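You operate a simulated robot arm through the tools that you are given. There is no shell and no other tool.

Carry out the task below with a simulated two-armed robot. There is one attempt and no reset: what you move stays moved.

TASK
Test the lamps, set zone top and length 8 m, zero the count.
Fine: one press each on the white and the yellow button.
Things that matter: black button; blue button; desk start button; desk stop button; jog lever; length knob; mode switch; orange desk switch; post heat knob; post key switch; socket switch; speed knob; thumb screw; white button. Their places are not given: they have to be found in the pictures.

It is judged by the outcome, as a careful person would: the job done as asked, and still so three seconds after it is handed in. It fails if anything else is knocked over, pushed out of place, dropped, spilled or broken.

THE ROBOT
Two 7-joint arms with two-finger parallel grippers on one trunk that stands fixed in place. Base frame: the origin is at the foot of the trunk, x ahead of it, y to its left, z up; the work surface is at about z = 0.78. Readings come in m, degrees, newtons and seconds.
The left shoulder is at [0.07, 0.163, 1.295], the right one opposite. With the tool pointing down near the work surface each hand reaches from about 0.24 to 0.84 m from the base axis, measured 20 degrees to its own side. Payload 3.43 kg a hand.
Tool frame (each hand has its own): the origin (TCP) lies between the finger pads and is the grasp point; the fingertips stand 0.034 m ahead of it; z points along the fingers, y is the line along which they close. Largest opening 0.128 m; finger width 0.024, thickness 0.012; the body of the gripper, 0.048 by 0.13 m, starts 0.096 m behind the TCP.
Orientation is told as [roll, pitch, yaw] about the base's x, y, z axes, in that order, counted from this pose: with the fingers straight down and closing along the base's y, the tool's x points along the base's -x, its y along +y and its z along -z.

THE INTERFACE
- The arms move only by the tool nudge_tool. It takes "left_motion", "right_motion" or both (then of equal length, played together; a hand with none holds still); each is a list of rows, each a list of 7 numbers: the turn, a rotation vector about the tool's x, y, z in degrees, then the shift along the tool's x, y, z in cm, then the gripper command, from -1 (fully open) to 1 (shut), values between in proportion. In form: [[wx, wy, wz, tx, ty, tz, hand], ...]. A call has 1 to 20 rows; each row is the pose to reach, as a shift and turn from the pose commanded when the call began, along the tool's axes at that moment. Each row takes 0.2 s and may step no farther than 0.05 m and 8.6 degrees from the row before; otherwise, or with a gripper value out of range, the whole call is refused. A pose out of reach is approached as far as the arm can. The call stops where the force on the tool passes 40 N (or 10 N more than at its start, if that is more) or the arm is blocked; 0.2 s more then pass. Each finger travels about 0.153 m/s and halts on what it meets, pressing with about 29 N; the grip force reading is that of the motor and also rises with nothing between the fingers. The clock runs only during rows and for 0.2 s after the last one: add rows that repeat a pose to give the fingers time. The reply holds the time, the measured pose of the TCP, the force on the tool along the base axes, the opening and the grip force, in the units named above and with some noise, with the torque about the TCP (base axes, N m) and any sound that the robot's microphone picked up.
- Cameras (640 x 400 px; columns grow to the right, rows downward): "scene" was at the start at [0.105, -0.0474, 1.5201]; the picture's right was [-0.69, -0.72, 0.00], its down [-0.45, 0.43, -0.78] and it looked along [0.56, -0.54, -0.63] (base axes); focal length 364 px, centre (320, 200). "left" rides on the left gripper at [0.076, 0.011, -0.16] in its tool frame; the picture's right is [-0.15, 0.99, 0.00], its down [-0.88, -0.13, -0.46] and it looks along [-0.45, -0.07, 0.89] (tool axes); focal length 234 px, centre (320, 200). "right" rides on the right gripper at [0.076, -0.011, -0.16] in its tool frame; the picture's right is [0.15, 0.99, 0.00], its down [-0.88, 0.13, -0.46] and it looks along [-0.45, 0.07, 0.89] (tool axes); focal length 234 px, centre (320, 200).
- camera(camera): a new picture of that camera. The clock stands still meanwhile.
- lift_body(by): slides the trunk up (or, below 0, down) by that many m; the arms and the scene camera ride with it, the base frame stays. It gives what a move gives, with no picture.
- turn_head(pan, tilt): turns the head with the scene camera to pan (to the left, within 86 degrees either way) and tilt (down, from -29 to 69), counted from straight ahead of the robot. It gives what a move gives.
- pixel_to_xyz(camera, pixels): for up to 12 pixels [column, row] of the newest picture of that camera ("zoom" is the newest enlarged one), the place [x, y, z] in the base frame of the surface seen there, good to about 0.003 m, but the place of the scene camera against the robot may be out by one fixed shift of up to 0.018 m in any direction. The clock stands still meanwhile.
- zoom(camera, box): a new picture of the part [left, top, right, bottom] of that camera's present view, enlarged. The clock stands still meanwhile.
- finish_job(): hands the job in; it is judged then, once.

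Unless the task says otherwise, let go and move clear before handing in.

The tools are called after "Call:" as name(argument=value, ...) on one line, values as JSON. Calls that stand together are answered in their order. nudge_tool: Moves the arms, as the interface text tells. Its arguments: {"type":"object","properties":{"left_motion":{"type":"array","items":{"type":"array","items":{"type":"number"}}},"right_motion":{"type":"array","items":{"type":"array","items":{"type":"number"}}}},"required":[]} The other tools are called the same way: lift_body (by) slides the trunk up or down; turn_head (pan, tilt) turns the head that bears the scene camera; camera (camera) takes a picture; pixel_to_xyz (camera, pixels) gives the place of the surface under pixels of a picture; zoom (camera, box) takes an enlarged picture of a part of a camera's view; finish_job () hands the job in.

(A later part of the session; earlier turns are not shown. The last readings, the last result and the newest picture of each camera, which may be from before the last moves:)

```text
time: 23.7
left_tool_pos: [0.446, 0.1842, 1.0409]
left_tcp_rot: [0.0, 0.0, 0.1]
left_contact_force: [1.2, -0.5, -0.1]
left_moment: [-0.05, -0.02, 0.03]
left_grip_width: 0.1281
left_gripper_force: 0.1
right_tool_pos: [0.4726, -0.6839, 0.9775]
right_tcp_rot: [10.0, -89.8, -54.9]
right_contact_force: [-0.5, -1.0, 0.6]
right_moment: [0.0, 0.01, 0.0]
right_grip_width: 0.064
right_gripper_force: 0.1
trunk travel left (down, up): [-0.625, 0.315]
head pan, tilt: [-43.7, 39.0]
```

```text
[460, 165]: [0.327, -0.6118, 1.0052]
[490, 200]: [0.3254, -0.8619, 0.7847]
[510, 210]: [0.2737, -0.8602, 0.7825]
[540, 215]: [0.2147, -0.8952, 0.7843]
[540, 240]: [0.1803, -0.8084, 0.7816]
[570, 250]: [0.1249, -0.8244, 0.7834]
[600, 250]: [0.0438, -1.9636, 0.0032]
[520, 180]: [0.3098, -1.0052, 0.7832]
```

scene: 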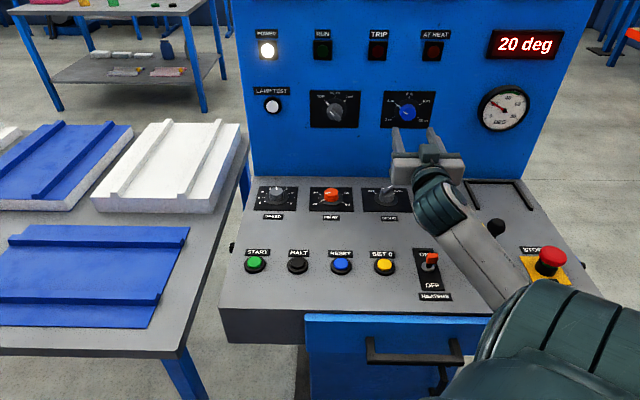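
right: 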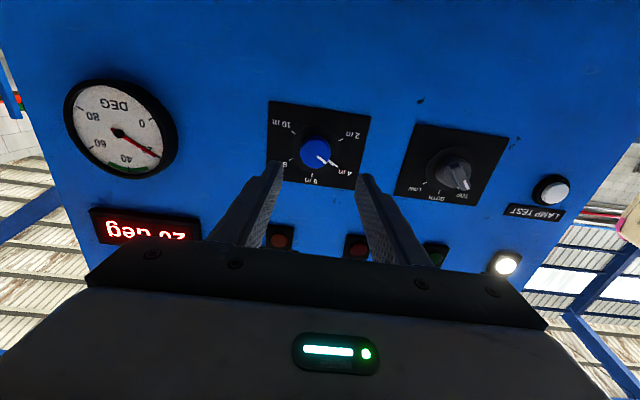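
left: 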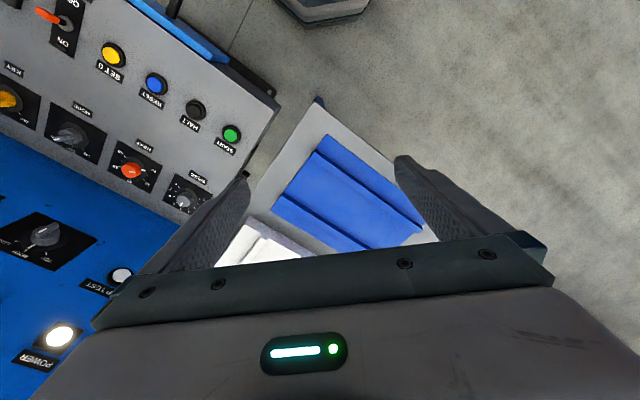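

The forearm moved nearer to the robot, and the lever ball (497,228) and the red STOP (550,258) are visible beyond it. I'll check positions.

Call:
zoom(camera="scene", box=[380, 110, 640, 300])

Call:
pixel_to_xyz(camera="scene", pixels=[[497, 228], [490, 250], [505, 255], [470, 230], [480, 260], [500, 280], [550, 258], [520, 300], [560, 300], [440, 200], [600, 320], [490, 290]])

```text
2.11 times, centred on (510, 205) of scene
```

zoom: 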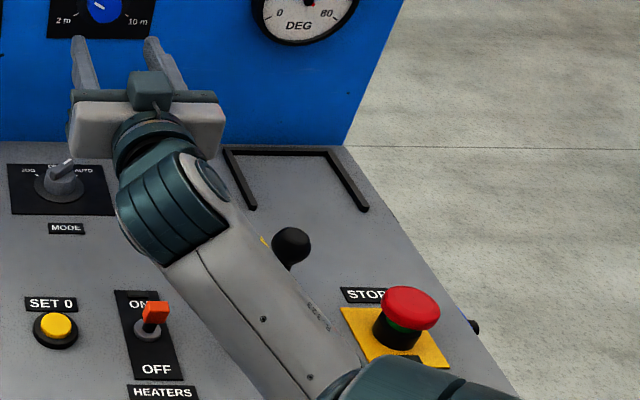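

```text
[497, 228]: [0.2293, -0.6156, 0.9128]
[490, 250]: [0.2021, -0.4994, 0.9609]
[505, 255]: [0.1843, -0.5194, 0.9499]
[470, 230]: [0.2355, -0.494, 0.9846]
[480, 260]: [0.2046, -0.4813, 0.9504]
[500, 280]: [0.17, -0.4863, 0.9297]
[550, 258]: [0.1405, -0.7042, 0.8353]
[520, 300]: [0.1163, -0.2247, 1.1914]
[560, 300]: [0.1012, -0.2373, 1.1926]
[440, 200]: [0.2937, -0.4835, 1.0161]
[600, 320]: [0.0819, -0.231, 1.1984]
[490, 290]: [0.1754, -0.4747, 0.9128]
```

The elbow is hanging low beside the lever. I'll shift the hand up and drop the trunk again to swing the elbow upward, watching the clearance.

Call:
nudge_tool(right_motion=[[0, 0, 0, -4, 0, 0, 0], [0, 0, 0, -8, 0, 0, 0], [0, 0, 0, -12, 0, 0, 0], [0, 0, 0, -16, 0, 0, 0], [0, 0, 0, -16, 0, 0, 0]])

Call:
camera(camera="scene")

```text
time: 24.9
left_tool_pos: [0.4467, 0.1828, 1.0421]
left_tcp_rot: [0.0, 0.0, 0.0]
left_contact_force: [0.0, 0.3, 0.6]
left_moment: [0.04, -0.03, 0.0]
left_grip_width: 0.128
left_gripper_force: 0.0
right_tool_pos: [0.4715, -0.6852, 1.1369]
right_tcp_rot: [14.3, -89.8, -59.2]
right_contact_force: [-0.1, 0.1, 0.0]
right_moment: [-0.03, -0.02, 0.02]
right_grip_width: 0.064
right_gripper_force: 0.2
trunk travel left (down, up): [-0.625, 0.315]
head pan, tilt: [-43.7, 39.0]
```

```text
taken
```

scene: 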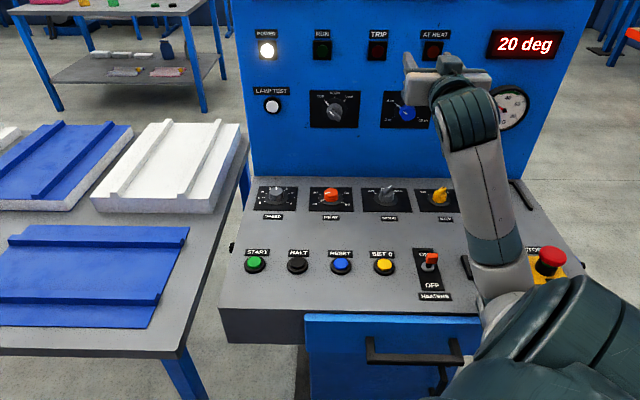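

The elbow is still low. I'll slide back left along the panel, where it was raised before, and check which way it swings.

Call:
nudge_tool(right_motion=[[0, 0, 0, 0, 4, 1, 0], [0, 0, 0, 0, 8, 2, 0], [0, 0, 0, 0, 12, 3, 0], [0, 0, 0, 0, 16, 3, 0], [0, 0, 0, 0, 20, 3, 0], [0, 0, 0, 0, 24, 3, 0], [0, 0, 0, 0, 24, 3, 0]])

Call:
camera(camera="scene")

```text
time: 26.5
left_tool_pos: [0.4459, 0.1835, 1.0421]
left_tcp_rot: [0.0, 0.0, 0.0]
left_contact_force: [-0.6, -0.5, -1.0]
left_moment: [0.01, -0.03, -0.04]
left_grip_width: 0.128
left_gripper_force: 0.0
right_tool_pos: [0.6642, -0.5375, 1.1381]
right_tcp_rot: [23.2, -89.8, -68.2]
right_contact_force: [0.3, 0.3, 0.5]
right_moment: [-0.01, 0.0, 0.0]
right_grip_width: 0.0642
right_gripper_force: 0.0
trunk travel left (down, up): [-0.625, 0.315]
head pan, tilt: [-43.7, 39.0]
```

```text
taken
```

scene: 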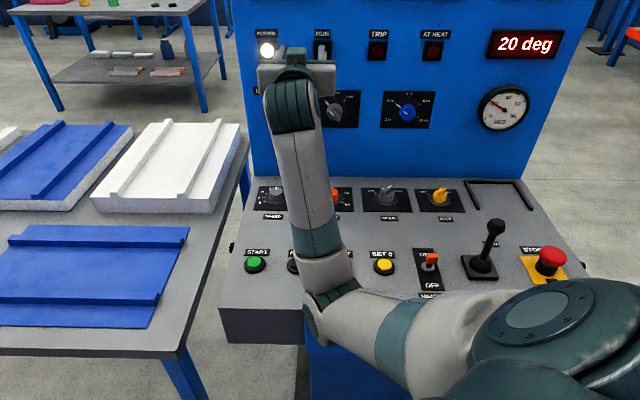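

The arm is now in a clean elbow-down posture. Raising the trunk from here should lift the forearm clear of the desk controls, so I'll lift it 0.13 m and lower the hand partway.

Call:
lift_body(by=0.13)

Call:
nudge_tool(right_motion=[[0, 0, 0, 4, -2, -1, 0], [0, 0, 0, 8, -4, -1, 0], [0, 0, 0, 12, -6, -1, 0], [0, 0, 0, 16, -8, -1, 0], [0, 0, 0, 20, -10, -1, 0], [0, 0, 0, 20, -10, -1, 0]])

Call:
camera(camera="scene")

```text
time: 28.1
left_tool_pos: [0.4462, 0.1833, 1.1703]
left_tcp_rot: [0.0, 0.0, 0.0]
left_contact_force: [0.5, 0.2, 0.3]
left_moment: [0.0, -0.01, -0.01]
left_grip_width: 0.1281
left_gripper_force: 0.1
right_tool_pos: [0.6634, -0.5361, 1.268]
right_tcp_rot: [8.1, -89.8, -53.0]
right_contact_force: [0.1, 0.9, -1.0]
right_moment: [0.0, 0.02, -0.02]
right_grip_width: 0.064
right_gripper_force: 0.0
trunk travel left (down, up): [-0.755, 0.185]
head pan, tilt: [-43.7, 39.0]
```

```text
time: 29.5
left_tool_pos: [0.4467, 0.1829, 1.1708]
left_tcp_rot: [-0.1, 0.0, 0.0]
left_contact_force: [-0.7, -1.1, 0.5]
left_moment: [0.01, -0.02, 0.01]
left_grip_width: 0.1281
left_gripper_force: 0.0
right_tool_pos: [0.5874, -0.601, 1.0691]
right_tcp_rot: [15.7, -89.8, -60.7]
right_contact_force: [0.0, 0.2, -0.1]
right_moment: [0.04, -0.01, 0.01]
right_grip_width: 0.0638
right_gripper_force: 0.0
trunk travel left (down, up): [-0.755, 0.185]
head pan, tilt: [-43.7, 39.0]
```

```text
taken
```

scene: 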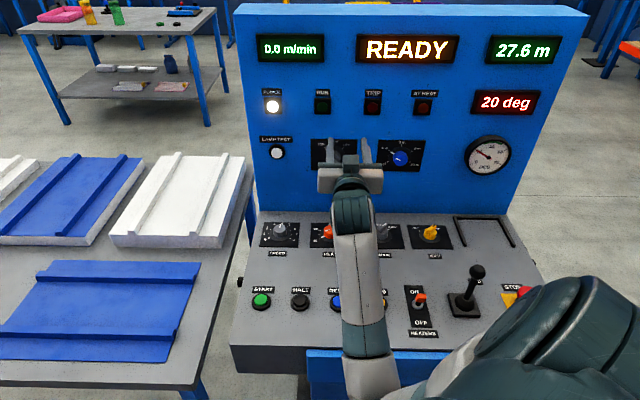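

Now the elbow hangs in front of the desk and the forearm is well clear. I'll slide toward the length knob while staying a bit high and then check.

Call:
nudge_tool(right_motion=[[0, 0, 0, 0, -3.5, 0, 0], [0, 0, 0, 0, -7, 0, 0], [0, 0, 0, 0, -10.5, 0, 0], [0, 0, 0, 0, -14, 0, 0], [0, 0, 0, 0, -14, 0, 0]])

Call:
camera(camera="scene")

Call:
pixel_to_xyz(camera="scene", pixels=[[430, 220], [430, 250], [430, 280], [430, 310], [440, 340], [450, 260], [450, 290], [478, 271]])

```text
time: 30.7
left_tool_pos: [0.4472, 0.1856, 1.1711]
left_tcp_rot: [-0.1, 0.0, 0.1]
left_contact_force: [-0.1, -0.2, 0.0]
left_moment: [0.01, 0.03, 0.01]
left_grip_width: 0.1279
left_gripper_force: 0.1
right_tool_pos: [0.4876, -0.7001, 1.0699]
right_tcp_rot: [-7.6, -89.9, -37.2]
right_contact_force: [0.0, 0.3, 0.5]
right_moment: [0.0, 0.02, -0.03]
right_grip_width: 0.064
right_gripper_force: 0.0
trunk travel left (down, up): [-0.755, 0.185]
head pan, tilt: [-43.7, 39.0]
```

```text
taken
```

scene: 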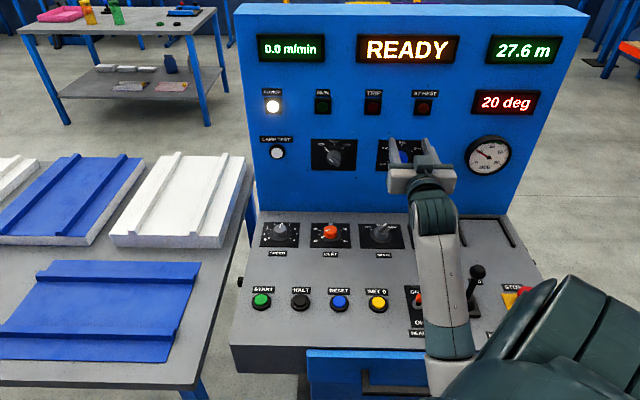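

```text
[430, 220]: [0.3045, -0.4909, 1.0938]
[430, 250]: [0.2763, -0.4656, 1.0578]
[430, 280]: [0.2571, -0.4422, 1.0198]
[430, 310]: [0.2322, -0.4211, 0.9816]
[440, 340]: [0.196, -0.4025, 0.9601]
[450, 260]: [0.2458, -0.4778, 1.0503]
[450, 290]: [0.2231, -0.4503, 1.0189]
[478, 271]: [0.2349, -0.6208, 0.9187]
```

The lever ball (478,271) is now about 9 cm clear of the forearm. I'll lift the trunk 6 cm more to keep it high while lowering the hand to knob height.

Call:
lift_body(by=0.06)

Call:
nudge_tool(right_motion=[[0, 0, 0, 4, 0, 0, 0], [0, 0, 0, 8, 0, 0, 0], [0, 0, 0, 12, 0, -1, 0], [0, 0, 0, 15.2, 0, -1, 0], [0, 0, 0, 15.2, 0, -1, 0]])

Call:
camera(camera="scene")

Call:
camera(camera="right")

Call:
zoom(camera="right", box=[250, 90, 390, 190])

```text
time: 31.7
left_tool_pos: [0.4472, 0.1838, 1.2306]
left_tcp_rot: [0.0, 0.1, 0.0]
left_contact_force: [0.7, 0.2, 0.8]
left_moment: [-0.02, 0.01, 0.0]
left_grip_width: 0.1279
left_gripper_force: 0.1
right_tool_pos: [0.4879, -0.7006, 1.1283]
right_tcp_rot: [8.6, -89.9, -53.5]
right_contact_force: [0.7, 0.6, -0.2]
right_moment: [0.05, -0.03, 0.02]
right_grip_width: 0.0641
right_gripper_force: 0.1
trunk travel left (down, up): [-0.815, 0.125]
head pan, tilt: [-43.7, 39.0]
```

```text
time: 32.9
left_tool_pos: [0.4472, 0.1833, 1.2314]
left_tcp_rot: [0.0, 0.0, 0.1]
left_contact_force: [0.4, -0.1, -0.2]
left_moment: [0.02, -0.02, -0.03]
left_grip_width: 0.1281
left_gripper_force: 0.1
right_tool_pos: [0.4804, -0.6908, 0.9755]
right_tcp_rot: [4.3, -89.9, -49.4]
right_contact_force: [0.7, -0.5, -0.1]
right_moment: [0.01, -0.01, -0.04]
right_grip_width: 0.0642
right_gripper_force: 0.1
trunk travel left (down, up): [-0.815, 0.125]
head pan, tilt: [-43.7, 39.0]
```

```text
taken
```

scene: 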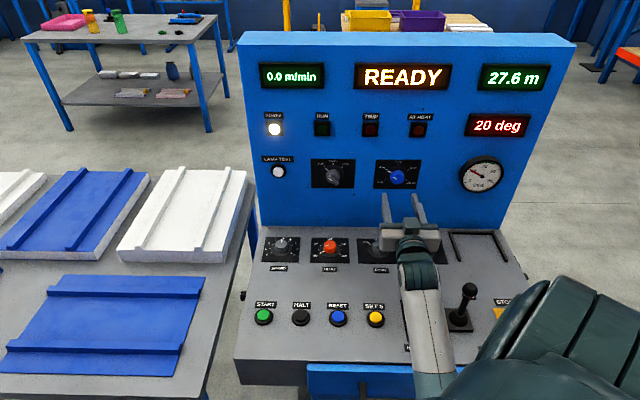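

```text
taken
```

right: 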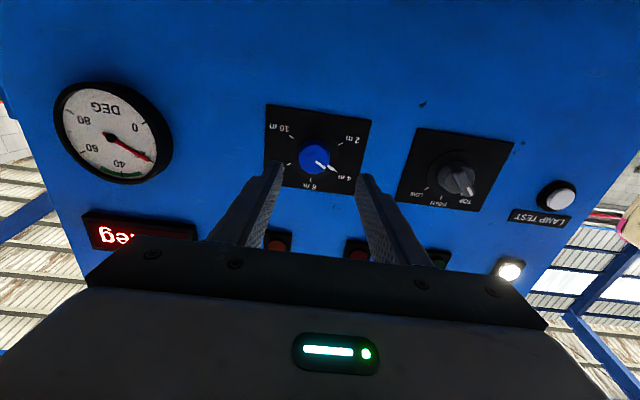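

```text
4.00 times, centred on (320, 140) of right
```

zoom: 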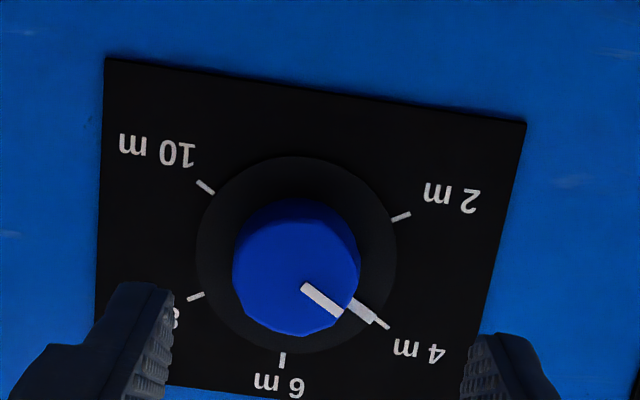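

The lever is well clear now. I'll measure the knob's outline for centring.

Call:
pixel_to_xyz(camera="zoom", pixels=[[297, 290], [250, 275], [345, 285], [297, 325], [297, 230], [240, 255], [205, 255], [390, 255], [297, 345], [297, 165], [115, 65], [515, 128]])

Call:
zoom(camera="scene", box=[350, 140, 490, 230])

```text
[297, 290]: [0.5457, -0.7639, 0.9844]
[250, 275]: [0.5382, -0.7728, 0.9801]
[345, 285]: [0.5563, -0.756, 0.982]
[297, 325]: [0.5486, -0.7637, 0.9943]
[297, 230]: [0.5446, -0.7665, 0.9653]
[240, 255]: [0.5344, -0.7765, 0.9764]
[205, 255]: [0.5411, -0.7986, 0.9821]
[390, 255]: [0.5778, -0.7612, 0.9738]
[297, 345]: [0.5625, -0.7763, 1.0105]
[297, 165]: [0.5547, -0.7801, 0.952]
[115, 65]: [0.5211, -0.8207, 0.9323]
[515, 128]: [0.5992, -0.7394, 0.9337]
```

```text
4.44 times, centred on (420, 185) of scene
```

zoom: 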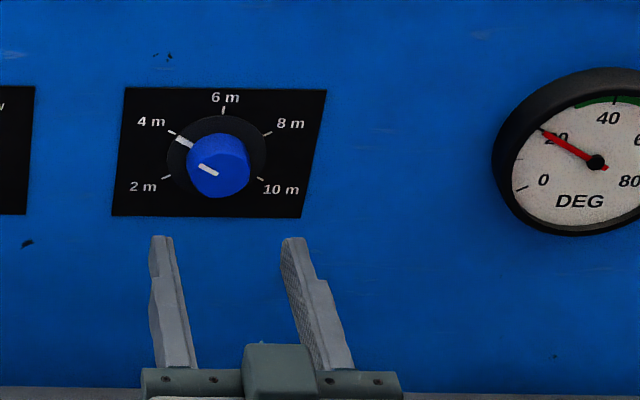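

The knob centre is at s≈-0.155, z≈0.981, with a diameter of about 35 mm, and its marks are 60° apart. I'll centre on it and pre-rotate the hand -60° so that one +120° turn covers 4 m to 8 m.

Call:
nudge_tool(right_motion=[[0, 0, -8, -0.55, -0.62, 0, 0], [0, 0, -16, -0.55, -0.62, 0, 0], [0, 0, -24, -0.55, -0.62, 0, 0], [0, 0, -32, -0.55, -0.62, 0, 0], [0, 0, -40, -0.55, -0.62, 0, 0], [0, 0, -48, -0.55, -0.62, 0, 0], [0, 0, -56, -0.55, -0.62, 0, 0], [0, 0, -60, -0.55, -0.62, 0, 0], [0, 0, -60, -0.55, -0.62, 0, 0]])

Call:
camera(camera="right")

Call:
camera(camera="scene")

```text
time: 34.9
left_tool_pos: [0.4471, 0.1832, 1.2314]
left_tcp_rot: [0.0, 0.0, 0.1]
left_contact_force: [-0.7, 0.3, 0.2]
left_moment: [-0.03, 0.0, 0.01]
left_grip_width: 0.1281
left_gripper_force: 0.0
right_tool_pos: [0.4765, -0.6972, 0.983]
right_tcp_rot: [-89.8, -29.9, 45.1]
right_contact_force: [0.7, -0.1, 0.3]
right_moment: [0.0, 0.01, -0.01]
right_grip_width: 0.0641
right_gripper_force: 0.0
trunk travel left (down, up): [-0.815, 0.125]
head pan, tilt: [-43.7, 39.0]
```

```text
taken
```

right: 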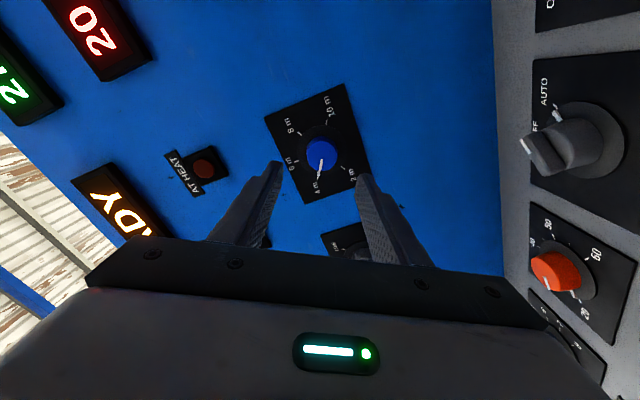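

```text
taken
```

scene: 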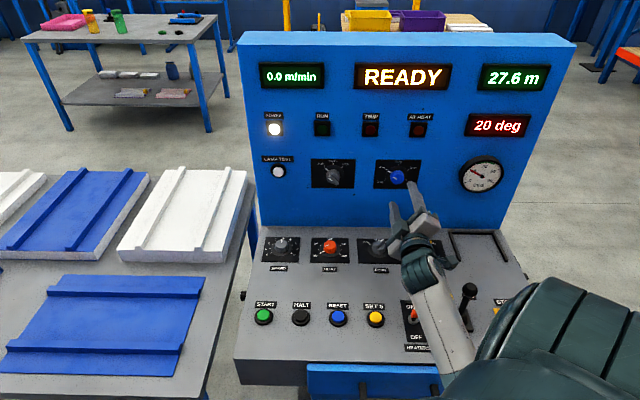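

The knob (322,153) is centred between the fingers. I'll advance so the pads come alongside it.

Call:
nudge_tool(right_motion=[[0, 0, 0, 0.1, 0, 2.5, 0], [0, 0, 0, 0.1, 0, 5, 0], [0, 0, 0, 0.1, 0, 6.5, 0], [0, 0, 0, 0.1, 0, 7.6, 0], [0, 0, 0, 0.1, 0, 7.6, 0]])

Call:
camera(camera="right")

Call:
camera(camera="scene")

```text
time: 36.1
left_tool_pos: [0.4456, 0.1843, 1.2321]
left_tcp_rot: [0.0, 0.0, -0.1]
left_contact_force: [0.5, -1.0, -0.7]
left_moment: [0.0, -0.01, 0.02]
left_grip_width: 0.1281
left_gripper_force: 0.1
right_tool_pos: [0.5304, -0.7476, 0.9826]
right_tcp_rot: [-89.9, -30.0, 44.9]
right_contact_force: [0.4, 0.0, 0.1]
right_moment: [0.03, 0.01, -0.01]
right_grip_width: 0.0638
right_gripper_force: 0.0
trunk travel left (down, up): [-0.815, 0.125]
head pan, tilt: [-43.7, 39.0]
```

```text
taken
```

right: 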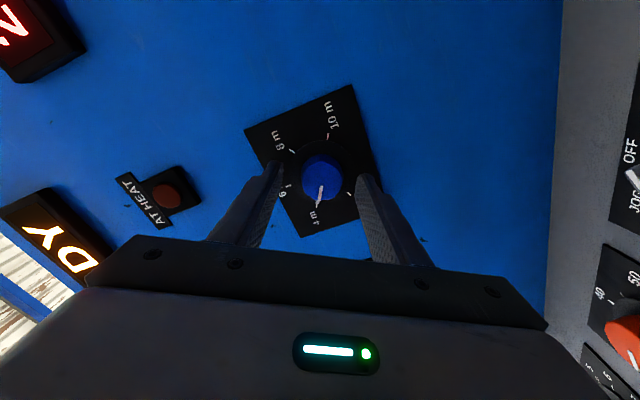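

```text
taken
```

scene: 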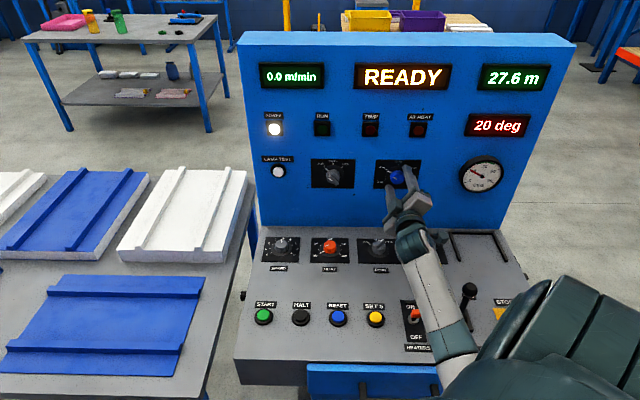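

The tips are at N≈0.938, overlapping the knob by about 12 mm. I'll close on it.

Call:
nudge_tool(right_motion=[[0, 0, 0, 0, 0, 0.2, 0.3], [0, 0, 0, 0, 0, 0.2, 0.7], [0, 0, 0, 0, 0, 0.2, 1], [0, 0, 0, 0, 0, 0.2, 1]])

Call:
zoom(camera="right", box=[230, 80, 410, 250])

```text
time: 37.1
left_tool_pos: [0.4465, 0.185, 1.2319]
left_tcp_rot: [0.1, -0.1, 0.0]
left_contact_force: [0.2, -0.6, 0.2]
left_moment: [0.03, 0.01, 0.0]
left_grip_width: 0.1282
left_gripper_force: 0.2
right_tool_pos: [0.5316, -0.7499, 0.9813]
right_tcp_rot: [-89.8, -29.9, 44.9]
right_contact_force: [-4.0, 7.5, -8.3]
right_moment: [0.12, 0.12, 0.26]
right_grip_width: 0.0362
right_gripper_force: 45.3
trunk travel left (down, up): [-0.815, 0.125]
head pan, tilt: [-43.7, 39.0]
```

```text
2.35 times, centred on (320, 165) of right
```

zoom: 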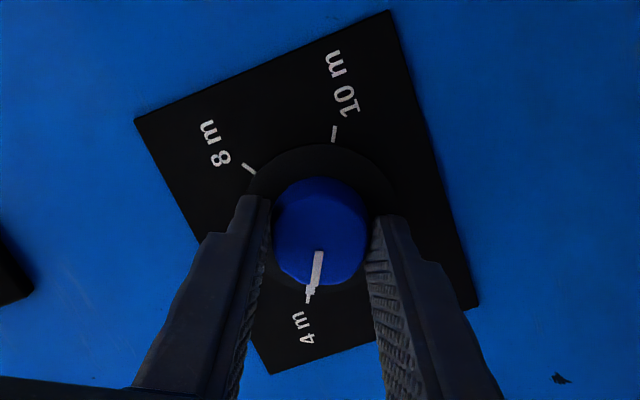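

The knob is gripped at 36 mm. I'll turn it clockwise 60° first and check it follows.

Call:
nudge_tool(right_motion=[[0, 0, 8, 0, 0, 0, 1], [0, 0, 16, 0, 0, 0, 1], [0, 0, 24, 0, 0, 0, 1], [0, 0, 32, 0, 0, 0, 1], [0, 0, 40, 0, 0, 0, 1], [0, 0, 48, 0, 0, 0, 1], [0, 0, 56, 0, 0, 0, 1], [0, 0, 60, 0, 0, 0, 1]])

Call:
camera(camera="right")

Call:
zoom(camera="scene", box=[350, 140, 490, 230])

```text
time: 38.9
left_tool_pos: [0.4475, 0.1861, 1.2309]
left_tcp_rot: [-0.2, 0.1, 0.1]
left_contact_force: [-0.3, -0.2, -0.3]
left_moment: [0.02, 0.01, 0.01]
left_grip_width: 0.1279
left_gripper_force: 0.1
right_tool_pos: [0.5315, -0.7508, 0.9798]
right_tcp_rot: [15.4, -89.8, -60.3]
right_contact_force: [-10.8, 28.0, -21.6]
right_moment: [0.48, 0.46, 0.55]
right_grip_width: 0.0365
right_gripper_force: 44.7
trunk travel left (down, up): [-0.815, 0.125]
head pan, tilt: [-43.7, 39.0]
```

```text
taken
```

right: 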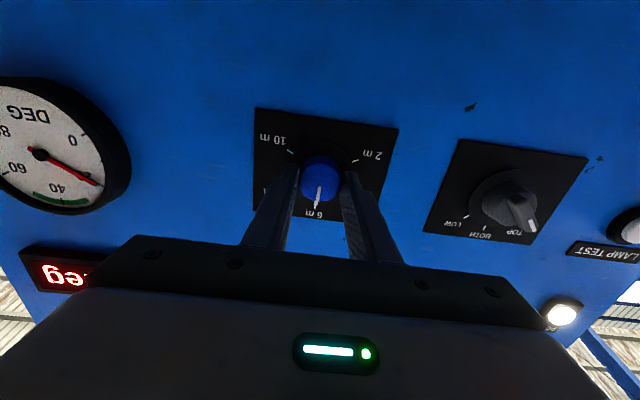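

```text
4.44 times, centred on (420, 185) of scene
```

zoom: 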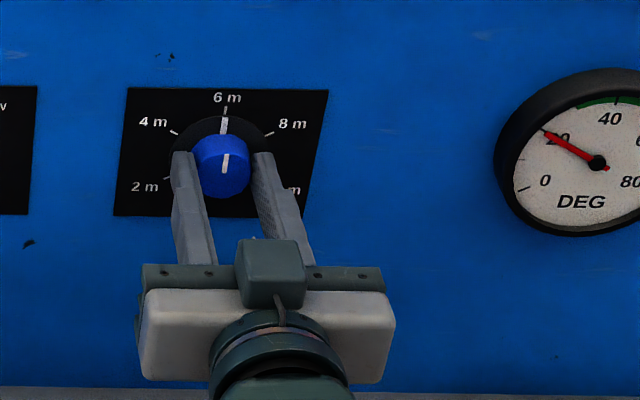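

The pointer is at 6 m, but side forces grew to about 37 N. I'll relieve them with a small shift before turning further.

Call:
nudge_tool(right_motion=[[0, 0, 0, 0.1, 0.05, -0.15, 1], [0, 0, 0, 0.25, 0.1, -0.3, 1]])

```text
time: 39.5
left_tool_pos: [0.4496, 0.1827, 1.2307]
left_tcp_rot: [0.0, 0.1, 0.0]
left_contact_force: [0.5, 0.4, 0.5]
left_moment: [0.02, 0.01, 0.01]
left_grip_width: 0.1282
left_gripper_force: 0.0
right_tool_pos: [0.5304, -0.7507, 0.9807]
right_tcp_rot: [14.5, -89.9, -59.4]
right_contact_force: [4.7, 9.2, -11.9]
right_moment: [0.95, 0.93, 0.36]
right_grip_width: 0.0365
right_gripper_force: 45.2
trunk travel left (down, up): [-0.815, 0.125]
head pan, tilt: [-43.7, 39.0]
```

The forces are lower but some wrench remains. I'll release, let the arm relax and re-centre, then regrip for the second 60°.

Call:
nudge_tool(right_motion=[[0, 0, 0, 0, 0, 0, 0.4], [0, 0, 0, 0, 0, 0, 0], [0, 0, 0, 0, 0, 0, 0]])

Call:
camera(camera="right")

Call:
zoom(camera="right", box=[230, 80, 410, 250])

Call:
zoom(camera="scene", box=[350, 140, 490, 230])

```text
time: 40.3
left_tool_pos: [0.4462, 0.1841, 1.231]
left_tcp_rot: [0.1, 0.0, 0.0]
left_contact_force: [0.7, 0.2, -0.1]
left_moment: [-0.01, 0.0, -0.01]
left_grip_width: 0.128
left_gripper_force: 0.1
right_tool_pos: [0.5287, -0.7499, 0.9806]
right_tcp_rot: [15.7, -89.9, -60.5]
right_contact_force: [0.4, 0.2, -0.9]
right_moment: [-0.02, -0.03, 0.0]
right_grip_width: 0.0642
right_gripper_force: 0.0
trunk travel left (down, up): [-0.815, 0.125]
head pan, tilt: [-43.7, 39.0]
```

```text
taken
```

right: 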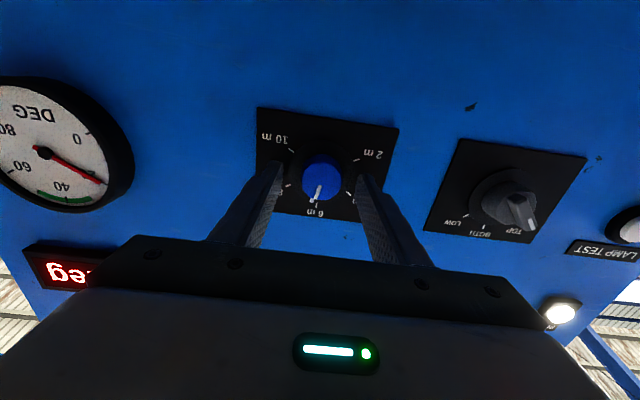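

```text
2.35 times, centred on (320, 165) of right
```

zoom: 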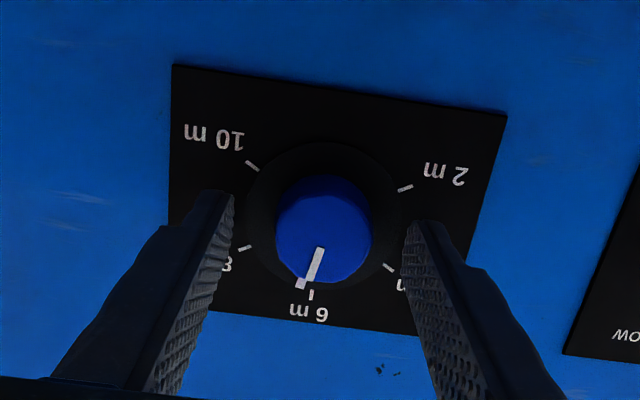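

```text
4.44 times, centred on (420, 185) of scene
```

zoom: 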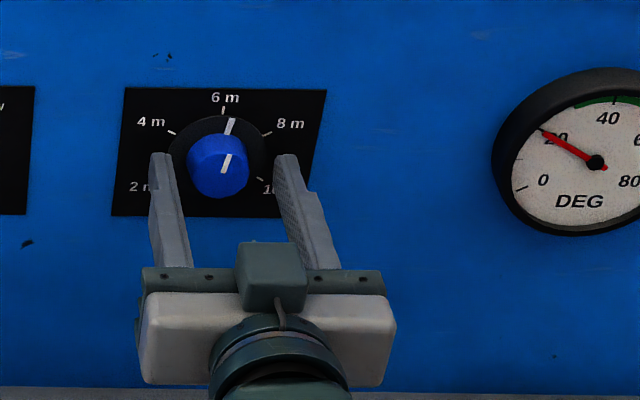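

The pointer rolled about 10° past 6 m during the relief shift, so the knob turns freely with no detents. By the dial marks I'm centred to within 1–2 mm. I'll pre-rotate -50° around the knob and regrip.

Call:
nudge_tool(right_motion=[[0, 0, -8, 0, 0.1, 0, 0], [0, 0, -16, 0, 0.1, 0, 0], [0, 0, -24, 0, 0.1, 0, 0], [0, 0, -32, 0, 0.1, 0, 0], [0, 0, -40, 0, 0.1, 0, 0], [0, 0, -48, 0, 0.1, 0, 0], [0, 0, -50, 0, 0.1, 0, 0], [0, 0, -50, 0, 0.1, 0, 0]])

Call:
zoom(camera="right", box=[230, 80, 410, 250])

```text
time: 42.1
left_tool_pos: [0.447, 0.1834, 1.2316]
left_tcp_rot: [0.0, 0.0, 0.0]
left_contact_force: [-0.2, -0.6, 0.9]
left_moment: [-0.02, 0.02, 0.01]
left_grip_width: 0.1281
left_gripper_force: 0.1
right_tool_pos: [0.5304, -0.7478, 0.9795]
right_tcp_rot: [-89.8, -40.0, 44.9]
right_contact_force: [-0.1, 0.3, 0.2]
right_moment: [0.01, 0.0, -0.05]
right_grip_width: 0.0641
right_gripper_force: 0.0
trunk travel left (down, up): [-0.815, 0.125]
head pan, tilt: [-43.7, 39.0]
```

```text
2.35 times, centred on (320, 165) of right
```

zoom: 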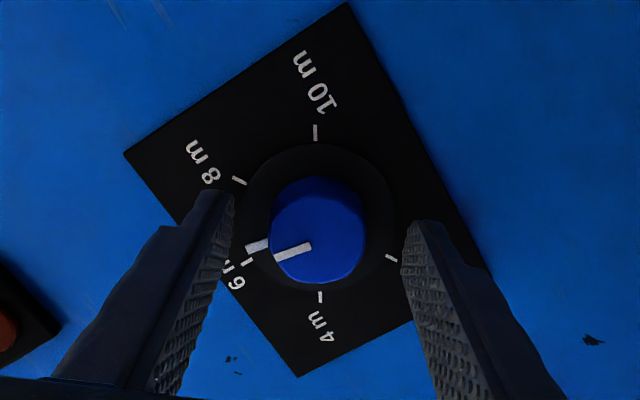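

Centring is good to about 1 mm, and the pointer is about 9° past 6 m, so it needs about 51° more. I'll regrip.

Call:
nudge_tool(right_motion=[[0, 0, 0, 0, 0, 0, 0.3], [0, 0, 0, 0, 0, 0, 0.7], [0, 0, 0, 0, 0, 0, 1], [0, 0, 0, 0, 0, 0, 1]])

Call:
zoom(camera="right", box=[230, 80, 410, 250])

```text
time: 43.1
left_tool_pos: [0.4464, 0.1834, 1.2306]
left_tcp_rot: [0.0, -0.1, 0.0]
left_contact_force: [-0.5, -0.6, 0.0]
left_moment: [0.01, -0.04, -0.01]
left_grip_width: 0.1282
left_gripper_force: 0.0
right_tool_pos: [0.5294, -0.7498, 0.9796]
right_tcp_rot: [-89.8, -40.0, 45.0]
right_contact_force: [-0.1, -1.4, 2.4]
right_moment: [0.0, -0.02, -0.16]
right_grip_width: 0.036
right_gripper_force: 44.5
trunk travel left (down, up): [-0.815, 0.125]
head pan, tilt: [-43.7, 39.0]
```

```text
2.35 times, centred on (320, 165) of right
```

zoom: 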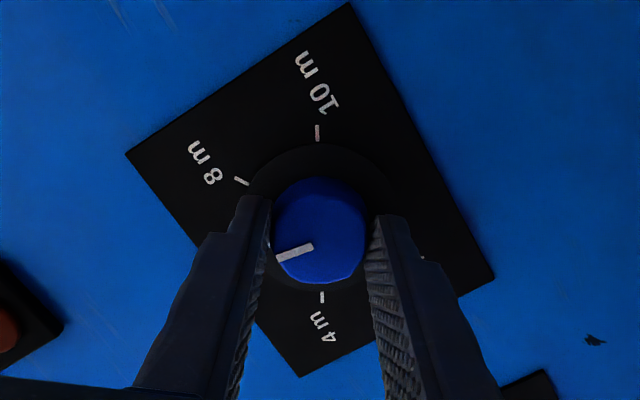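

Centred grip with very little side force. I'll turn it another 51° clockwise.

Call:
nudge_tool(right_motion=[[0, 0, 7, 0, 0, 0, 1], [0, 0, 14, 0, 0, 0, 1], [0, 0, 21, 0, 0, 0, 1], [0, 0, 28, 0, 0, 0, 1], [0, 0, 35, 0, 0, 0, 1], [0, 0, 42, 0, 0, 0, 1], [0, 0, 48, 0, 0, 0, 1], [0, 0, 51, 0, 0, 0, 1], [0, 0, 51, 0, 0, 0, 1]])

Call:
zoom(camera="right", box=[230, 80, 410, 250])

Call:
zoom(camera="scene", box=[365, 150, 435, 200])

```text
time: 45.1
left_tool_pos: [0.4466, 0.1837, 1.231]
left_tcp_rot: [0.0, 0.0, 0.0]
left_contact_force: [-1.1, 1.1, -0.8]
left_moment: [0.01, 0.03, 0.04]
left_grip_width: 0.1281
left_gripper_force: 0.1
right_tool_pos: [0.5293, -0.7497, 0.9801]
right_tcp_rot: [82.4, -89.0, -127.3]
right_contact_force: [1.1, 0.1, 2.2]
right_moment: [0.41, 0.37, -0.03]
right_grip_width: 0.036
right_gripper_force: 45.3
trunk travel left (down, up): [-0.815, 0.125]
head pan, tilt: [-43.7, 39.0]
```

```text
2.35 times, centred on (320, 165) of right
```

zoom: 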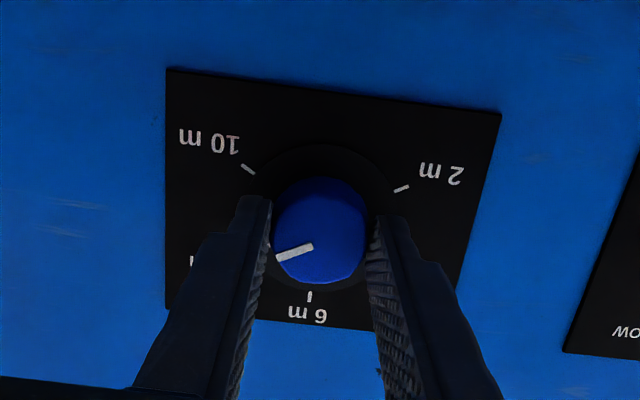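

```text
8.00 times, centred on (400, 175) of scene
```

zoom: 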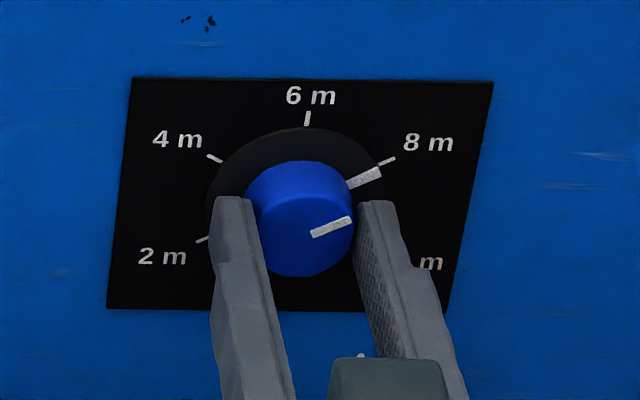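

The pointer is at 8 m, maybe 3° beyond after parallax. I'll turn back 3° and release.

Call:
nudge_tool(right_motion=[[0, 0, -3, 0, 0, 0, 1], [0, 0, -3, 0, 0, 0, 1], [0, 0, -3, 0, 0, 0, 0.5], [0, 0, -3, 0, 0, 0, 0], [0, 0, -3, 0, 0, 0, 0]])

Call:
zoom(camera="right", box=[230, 80, 410, 250])

Call:
zoom(camera="scene", box=[365, 150, 435, 200])

```text
time: 46.3
left_tool_pos: [0.4465, 0.184, 1.2318]
left_tcp_rot: [0.0, 0.0, 0.0]
left_contact_force: [-0.1, 0.4, -1.2]
left_moment: [-0.03, 0.01, 0.02]
left_grip_width: 0.1278
left_gripper_force: 0.0
right_tool_pos: [0.5289, -0.7497, 0.9782]
right_tcp_rot: [-84.7, -87.9, 39.8]
right_contact_force: [0.2, -0.5, 0.4]
right_moment: [-0.05, 0.0, 0.03]
right_grip_width: 0.0641
right_gripper_force: 0.1
trunk travel left (down, up): [-0.815, 0.125]
head pan, tilt: [-43.7, 39.0]
```

```text
2.35 times, centred on (320, 165) of right
```

zoom: 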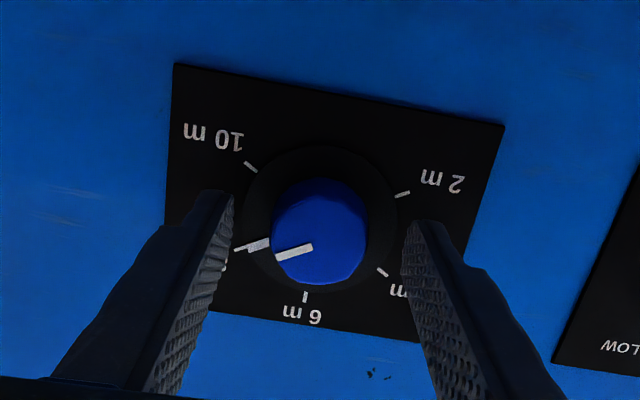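

```text
8.00 times, centred on (400, 175) of scene
```

zoom: 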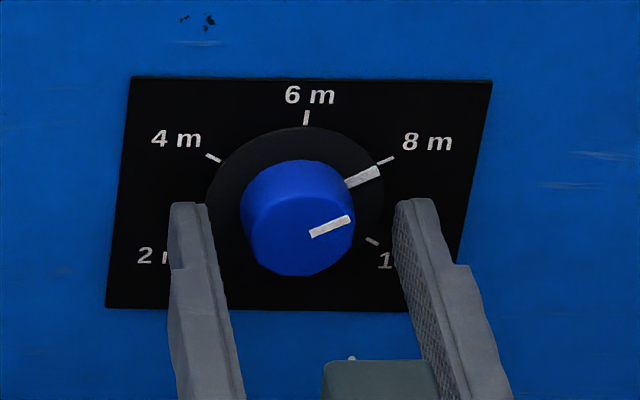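

The pointer is collinear with the 8 m mark in both views. I'll back straight out, then up and away to a clear spot.

Call:
nudge_tool(right_motion=[[0, 0, 0, 0, 0, -3, 0], [0, 0, 0, 0, 0, -7, 0], [0, 0, 0, -3, 2, -9, 0], [0, 0, 0, -6, 4, -11, 0.5], [0, 0, 0, -9, 7, -11, 1], [0, 0, 0, -12, 10, -11, 1], [0, 0, 0, -15, 13, -11, 1], [0, 0, 0, -18, 16, -11, 1], [0, 0, 0, -18, 16, -11, 1]])

Call:
camera(camera="scene")

Call:
zoom(camera="scene", box=[300, 140, 440, 230])

```text
time: 48.3
left_tool_pos: [0.4453, 0.1828, 1.2316]
left_tcp_rot: [0.0, 0.0, 0.0]
left_contact_force: [0.6, 0.7, 0.0]
left_moment: [0.0, 0.0, 0.0]
left_grip_width: 0.128
left_gripper_force: 0.1
right_tool_pos: [0.5721, -0.5557, 1.1547]
right_tcp_rot: [-85.2, -88.1, 40.3]
right_contact_force: [0.3, -0.6, -0.4]
right_moment: [0.01, -0.04, 0.0]
right_grip_width: 0.0001
right_gripper_force: 28.9
trunk travel left (down, up): [-0.815, 0.125]
head pan, tilt: [-43.7, 39.0]
```

```text
taken
```

scene: 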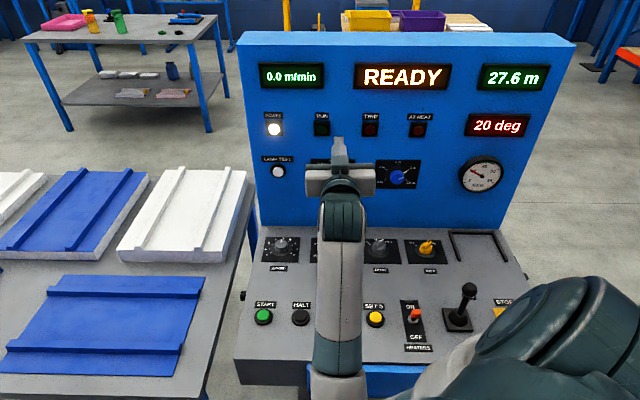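

```text
4.44 times, centred on (370, 185) of scene
```

zoom: 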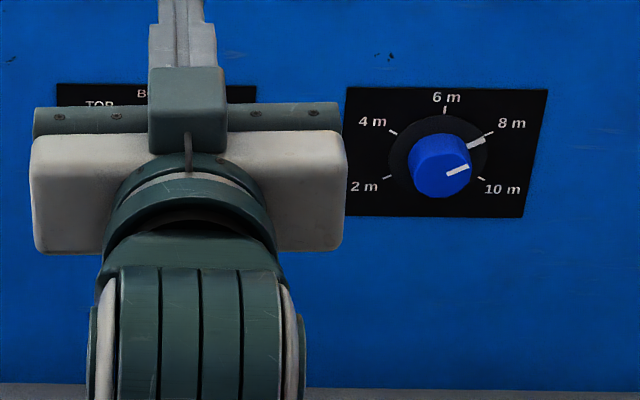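

The length knob reads 8 m. Next I'll pitch the hand down again, with fingers closed, ready for the yellow SET 0 button.

Call:
nudge_tool(right_motion=[[0, 8, 0, 0, 0, -1, 1], [0, 16, 0, 0, 0, -2, 1], [0, 24, 0, 0, 0, -3, 1], [0, 32, 0, 0, 0, -4, 1], [0, 40, 0, 0, 0, -5, 1], [0, 48, 0, 0, 0, -6, 1], [0, 56, 0, 0, 0, -7, 1], [0, 64, 0, 0, 0, -8, 1], [0, 72, 0, 0, 0, -9, 1], [0, 80, 0, 0, 0, -10, 1], [0, 88, 0, 0, 0, -10, 1], [0, 88, 0, 0, 0, -10, 1]])

Call:
camera(camera="scene")

Call:
camera(camera="right")

```text
time: 50.9
left_tool_pos: [0.4472, 0.1845, 1.232]
left_tcp_rot: [0.0, 0.0, 0.0]
left_contact_force: [0.2, -0.1, 0.3]
left_moment: [0.02, 0.0, 0.01]
left_grip_width: 0.1279
left_gripper_force: 0.1
right_tool_pos: [0.4983, -0.4827, 1.1535]
right_tcp_rot: [-1.9, -1.8, -44.9]
right_contact_force: [0.4, 0.4, 0.5]
right_moment: [-0.02, 0.02, -0.03]
right_grip_width: 0.0
right_gripper_force: 29.2
trunk travel left (down, up): [-0.815, 0.125]
head pan, tilt: [-43.7, 39.0]
```

```text
taken
```

scene: 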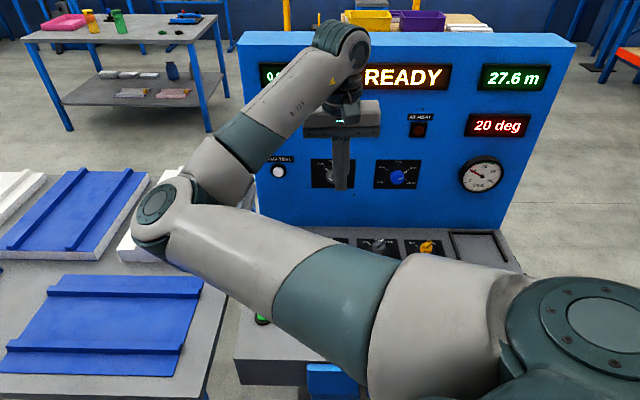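

```text
taken
```

right: 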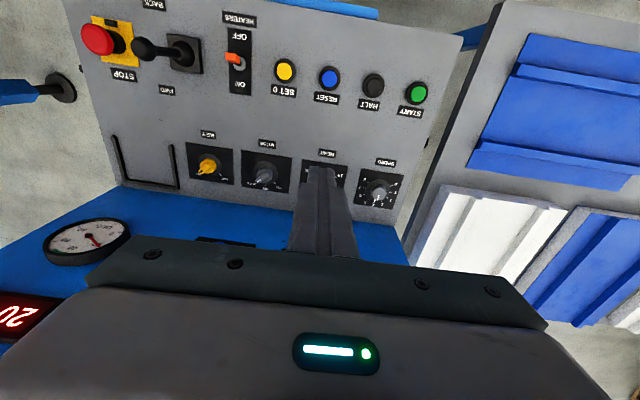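

The right elbow has swung to the inner side (170,210). I'll check how close it is to other things before moving down.

Call:
pixel_to_xyz(camera="scene", pixels=[[155, 205], [150, 240], [200, 240], [260, 270], [330, 330], [240, 150], [320, 90], [230, 210]])

Call:
pixel_to_xyz(camera="right", pixels=[[285, 69], [329, 77], [373, 84], [416, 92], [235, 58], [145, 50], [290, 75], [280, 64]])

Call:
camera(camera="left")

```text
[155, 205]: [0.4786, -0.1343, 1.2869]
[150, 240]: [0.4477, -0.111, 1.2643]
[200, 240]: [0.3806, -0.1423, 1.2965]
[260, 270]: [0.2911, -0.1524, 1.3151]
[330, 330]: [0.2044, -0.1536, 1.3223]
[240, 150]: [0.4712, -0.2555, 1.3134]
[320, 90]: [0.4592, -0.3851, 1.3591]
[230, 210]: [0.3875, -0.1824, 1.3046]
```

```text
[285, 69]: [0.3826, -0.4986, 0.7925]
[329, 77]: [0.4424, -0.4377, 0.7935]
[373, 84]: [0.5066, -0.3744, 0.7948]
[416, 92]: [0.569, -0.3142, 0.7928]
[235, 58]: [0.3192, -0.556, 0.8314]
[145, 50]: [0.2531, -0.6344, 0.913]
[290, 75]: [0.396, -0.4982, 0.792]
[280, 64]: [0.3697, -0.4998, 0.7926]
```

```text
taken
```

left: 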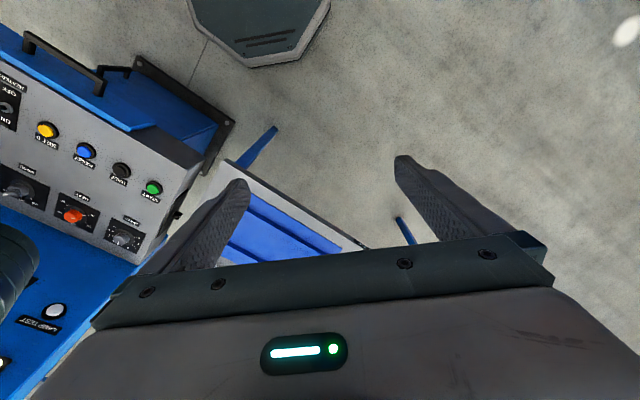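

The right elbow is about 0.2 m from the left hand, so I'll move the left hand further left for margin. I'll also level the right tool and bring it above the yellow button at (0.383, -0.499, 0.7925).

Call:
nudge_tool(left_motion=[[0, 0, 0, 0, 4, 0, -1], [0, 0, 0, 0, 8, 0, -1], [0, 0, 0, 0, 12, 0, -1], [0, 0, 0, 0, 12, 0, -1], [0, 0, 0, 0, 12, 0, -1]], right_motion=[[-0.6, 0.6, 0, 1.8, -2.3, 0, 1], [-1.2, 1.2, 0, 3.5, -4.6, 0, 1], [-1.84, 1.84, 0, 5.3, -7, 0, 1], [-1.84, 1.84, 0, 7.1, -9.3, 0, 1], [-1.84, 1.84, 0, 7.1, -9.3, 0, 1]])

Call:
camera(camera="scene")

Call:
camera(camera="right")

```text
time: 52.1
left_tool_pos: [0.4479, 0.3045, 1.2304]
left_tcp_rot: [0.0, 0.0, 0.0]
left_contact_force: [-0.3, 0.1, -0.5]
left_moment: [-0.01, -0.02, -0.03]
left_grip_width: 0.1282
left_gripper_force: 0.1
right_tool_pos: [0.3843, -0.4983, 1.1544]
right_tcp_rot: [-0.3, 0.0, -45.0]
right_contact_force: [0.1, 0.5, -0.2]
right_moment: [0.0, 0.01, -0.02]
right_grip_width: 0.0
right_gripper_force: 29.0
trunk travel left (down, up): [-0.815, 0.125]
head pan, tilt: [-43.7, 39.0]
```

```text
taken
```

scene: 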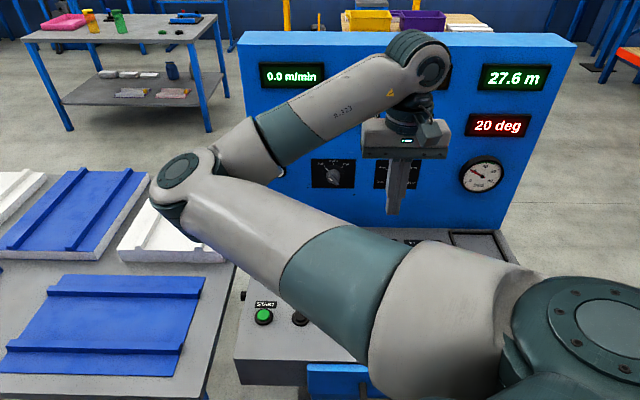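

```text
taken
```

right: 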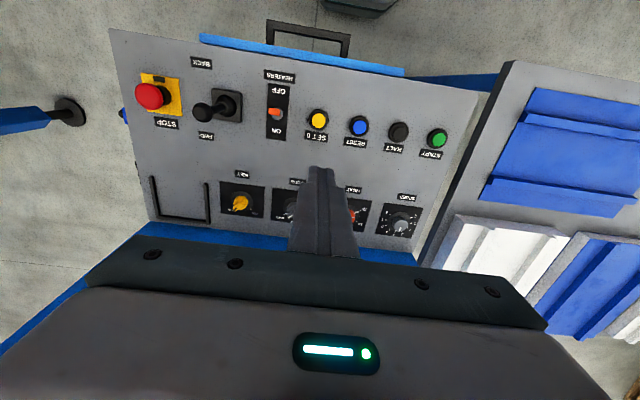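

I'm level and right above the yellow button (318,119). I'll descend to about 10 cm above it.

Call:
nudge_tool(right_motion=[[0, 0, 0, 0, 0, 4, 1], [0, 0, 0, 0, 0, 8, 1], [0, 0, 0, 0, 0, 12, 1], [0, 0, 0, 0, 0, 16, 1], [0, 0, 0, 0, 0, 20, 1], [0, 0, 0, 0, 0, 23, 1], [0, 0, 0, 0, 0, 23, 1]])

Call:
camera(camera="scene")

Call:
camera(camera="right")

```text
time: 53.7
left_tool_pos: [0.4482, 0.3039, 1.2303]
left_tcp_rot: [0.1, -0.1, 0.0]
left_contact_force: [0.2, -0.4, -0.7]
left_moment: [0.0, 0.01, 0.01]
left_grip_width: 0.1277
left_gripper_force: 0.0
right_tool_pos: [0.3833, -0.4994, 0.9247]
right_tcp_rot: [-0.2, 0.0, -45.0]
right_contact_force: [0.2, -0.1, -0.1]
right_moment: [0.01, 0.01, 0.02]
right_grip_width: 0.0
right_gripper_force: 28.7
trunk travel left (down, up): [-0.815, 0.125]
head pan, tilt: [-43.7, 39.0]
```

```text
taken
```

scene: 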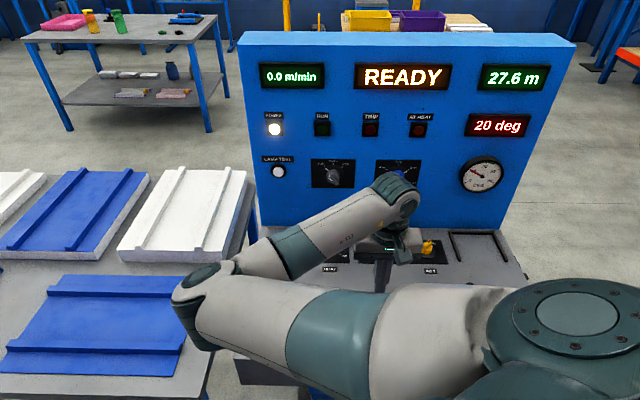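

```text
taken
```

right: 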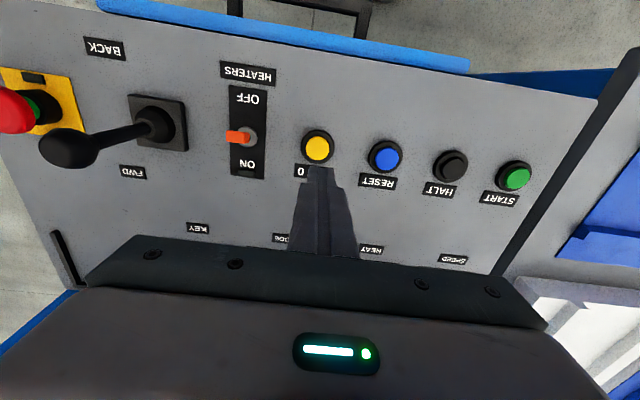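

The button (317,147) is nearly on the tool axis. I'll check the fine offset and the elbow's height.

Call:
zoom(camera="right", box=[270, 110, 370, 180])

Call:
pixel_to_xyz(camera="scene", pixels=[[195, 280], [200, 340], [240, 320], [300, 360], [310, 230]])

Call:
pixel_to_xyz(camera="right", pixels=[[318, 146], [312, 145], [324, 148], [317, 138]])

```text
5.71 times, centred on (320, 145) of right
```

zoom: 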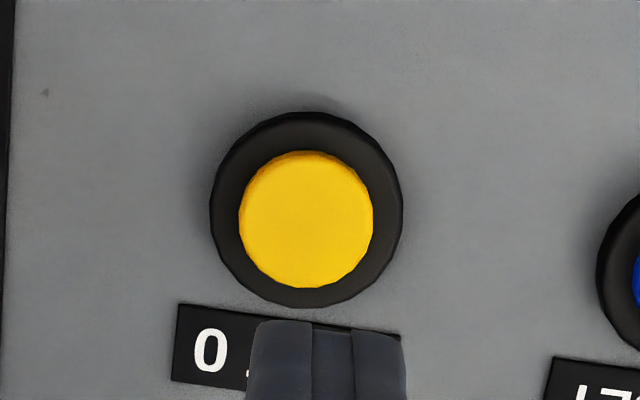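

```text
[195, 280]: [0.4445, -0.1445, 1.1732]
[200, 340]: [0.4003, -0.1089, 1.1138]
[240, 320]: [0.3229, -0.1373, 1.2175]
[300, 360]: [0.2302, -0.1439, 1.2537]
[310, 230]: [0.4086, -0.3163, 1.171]
```

```text
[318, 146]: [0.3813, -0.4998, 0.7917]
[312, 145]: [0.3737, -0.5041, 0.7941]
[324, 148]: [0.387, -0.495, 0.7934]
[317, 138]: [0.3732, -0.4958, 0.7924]
```

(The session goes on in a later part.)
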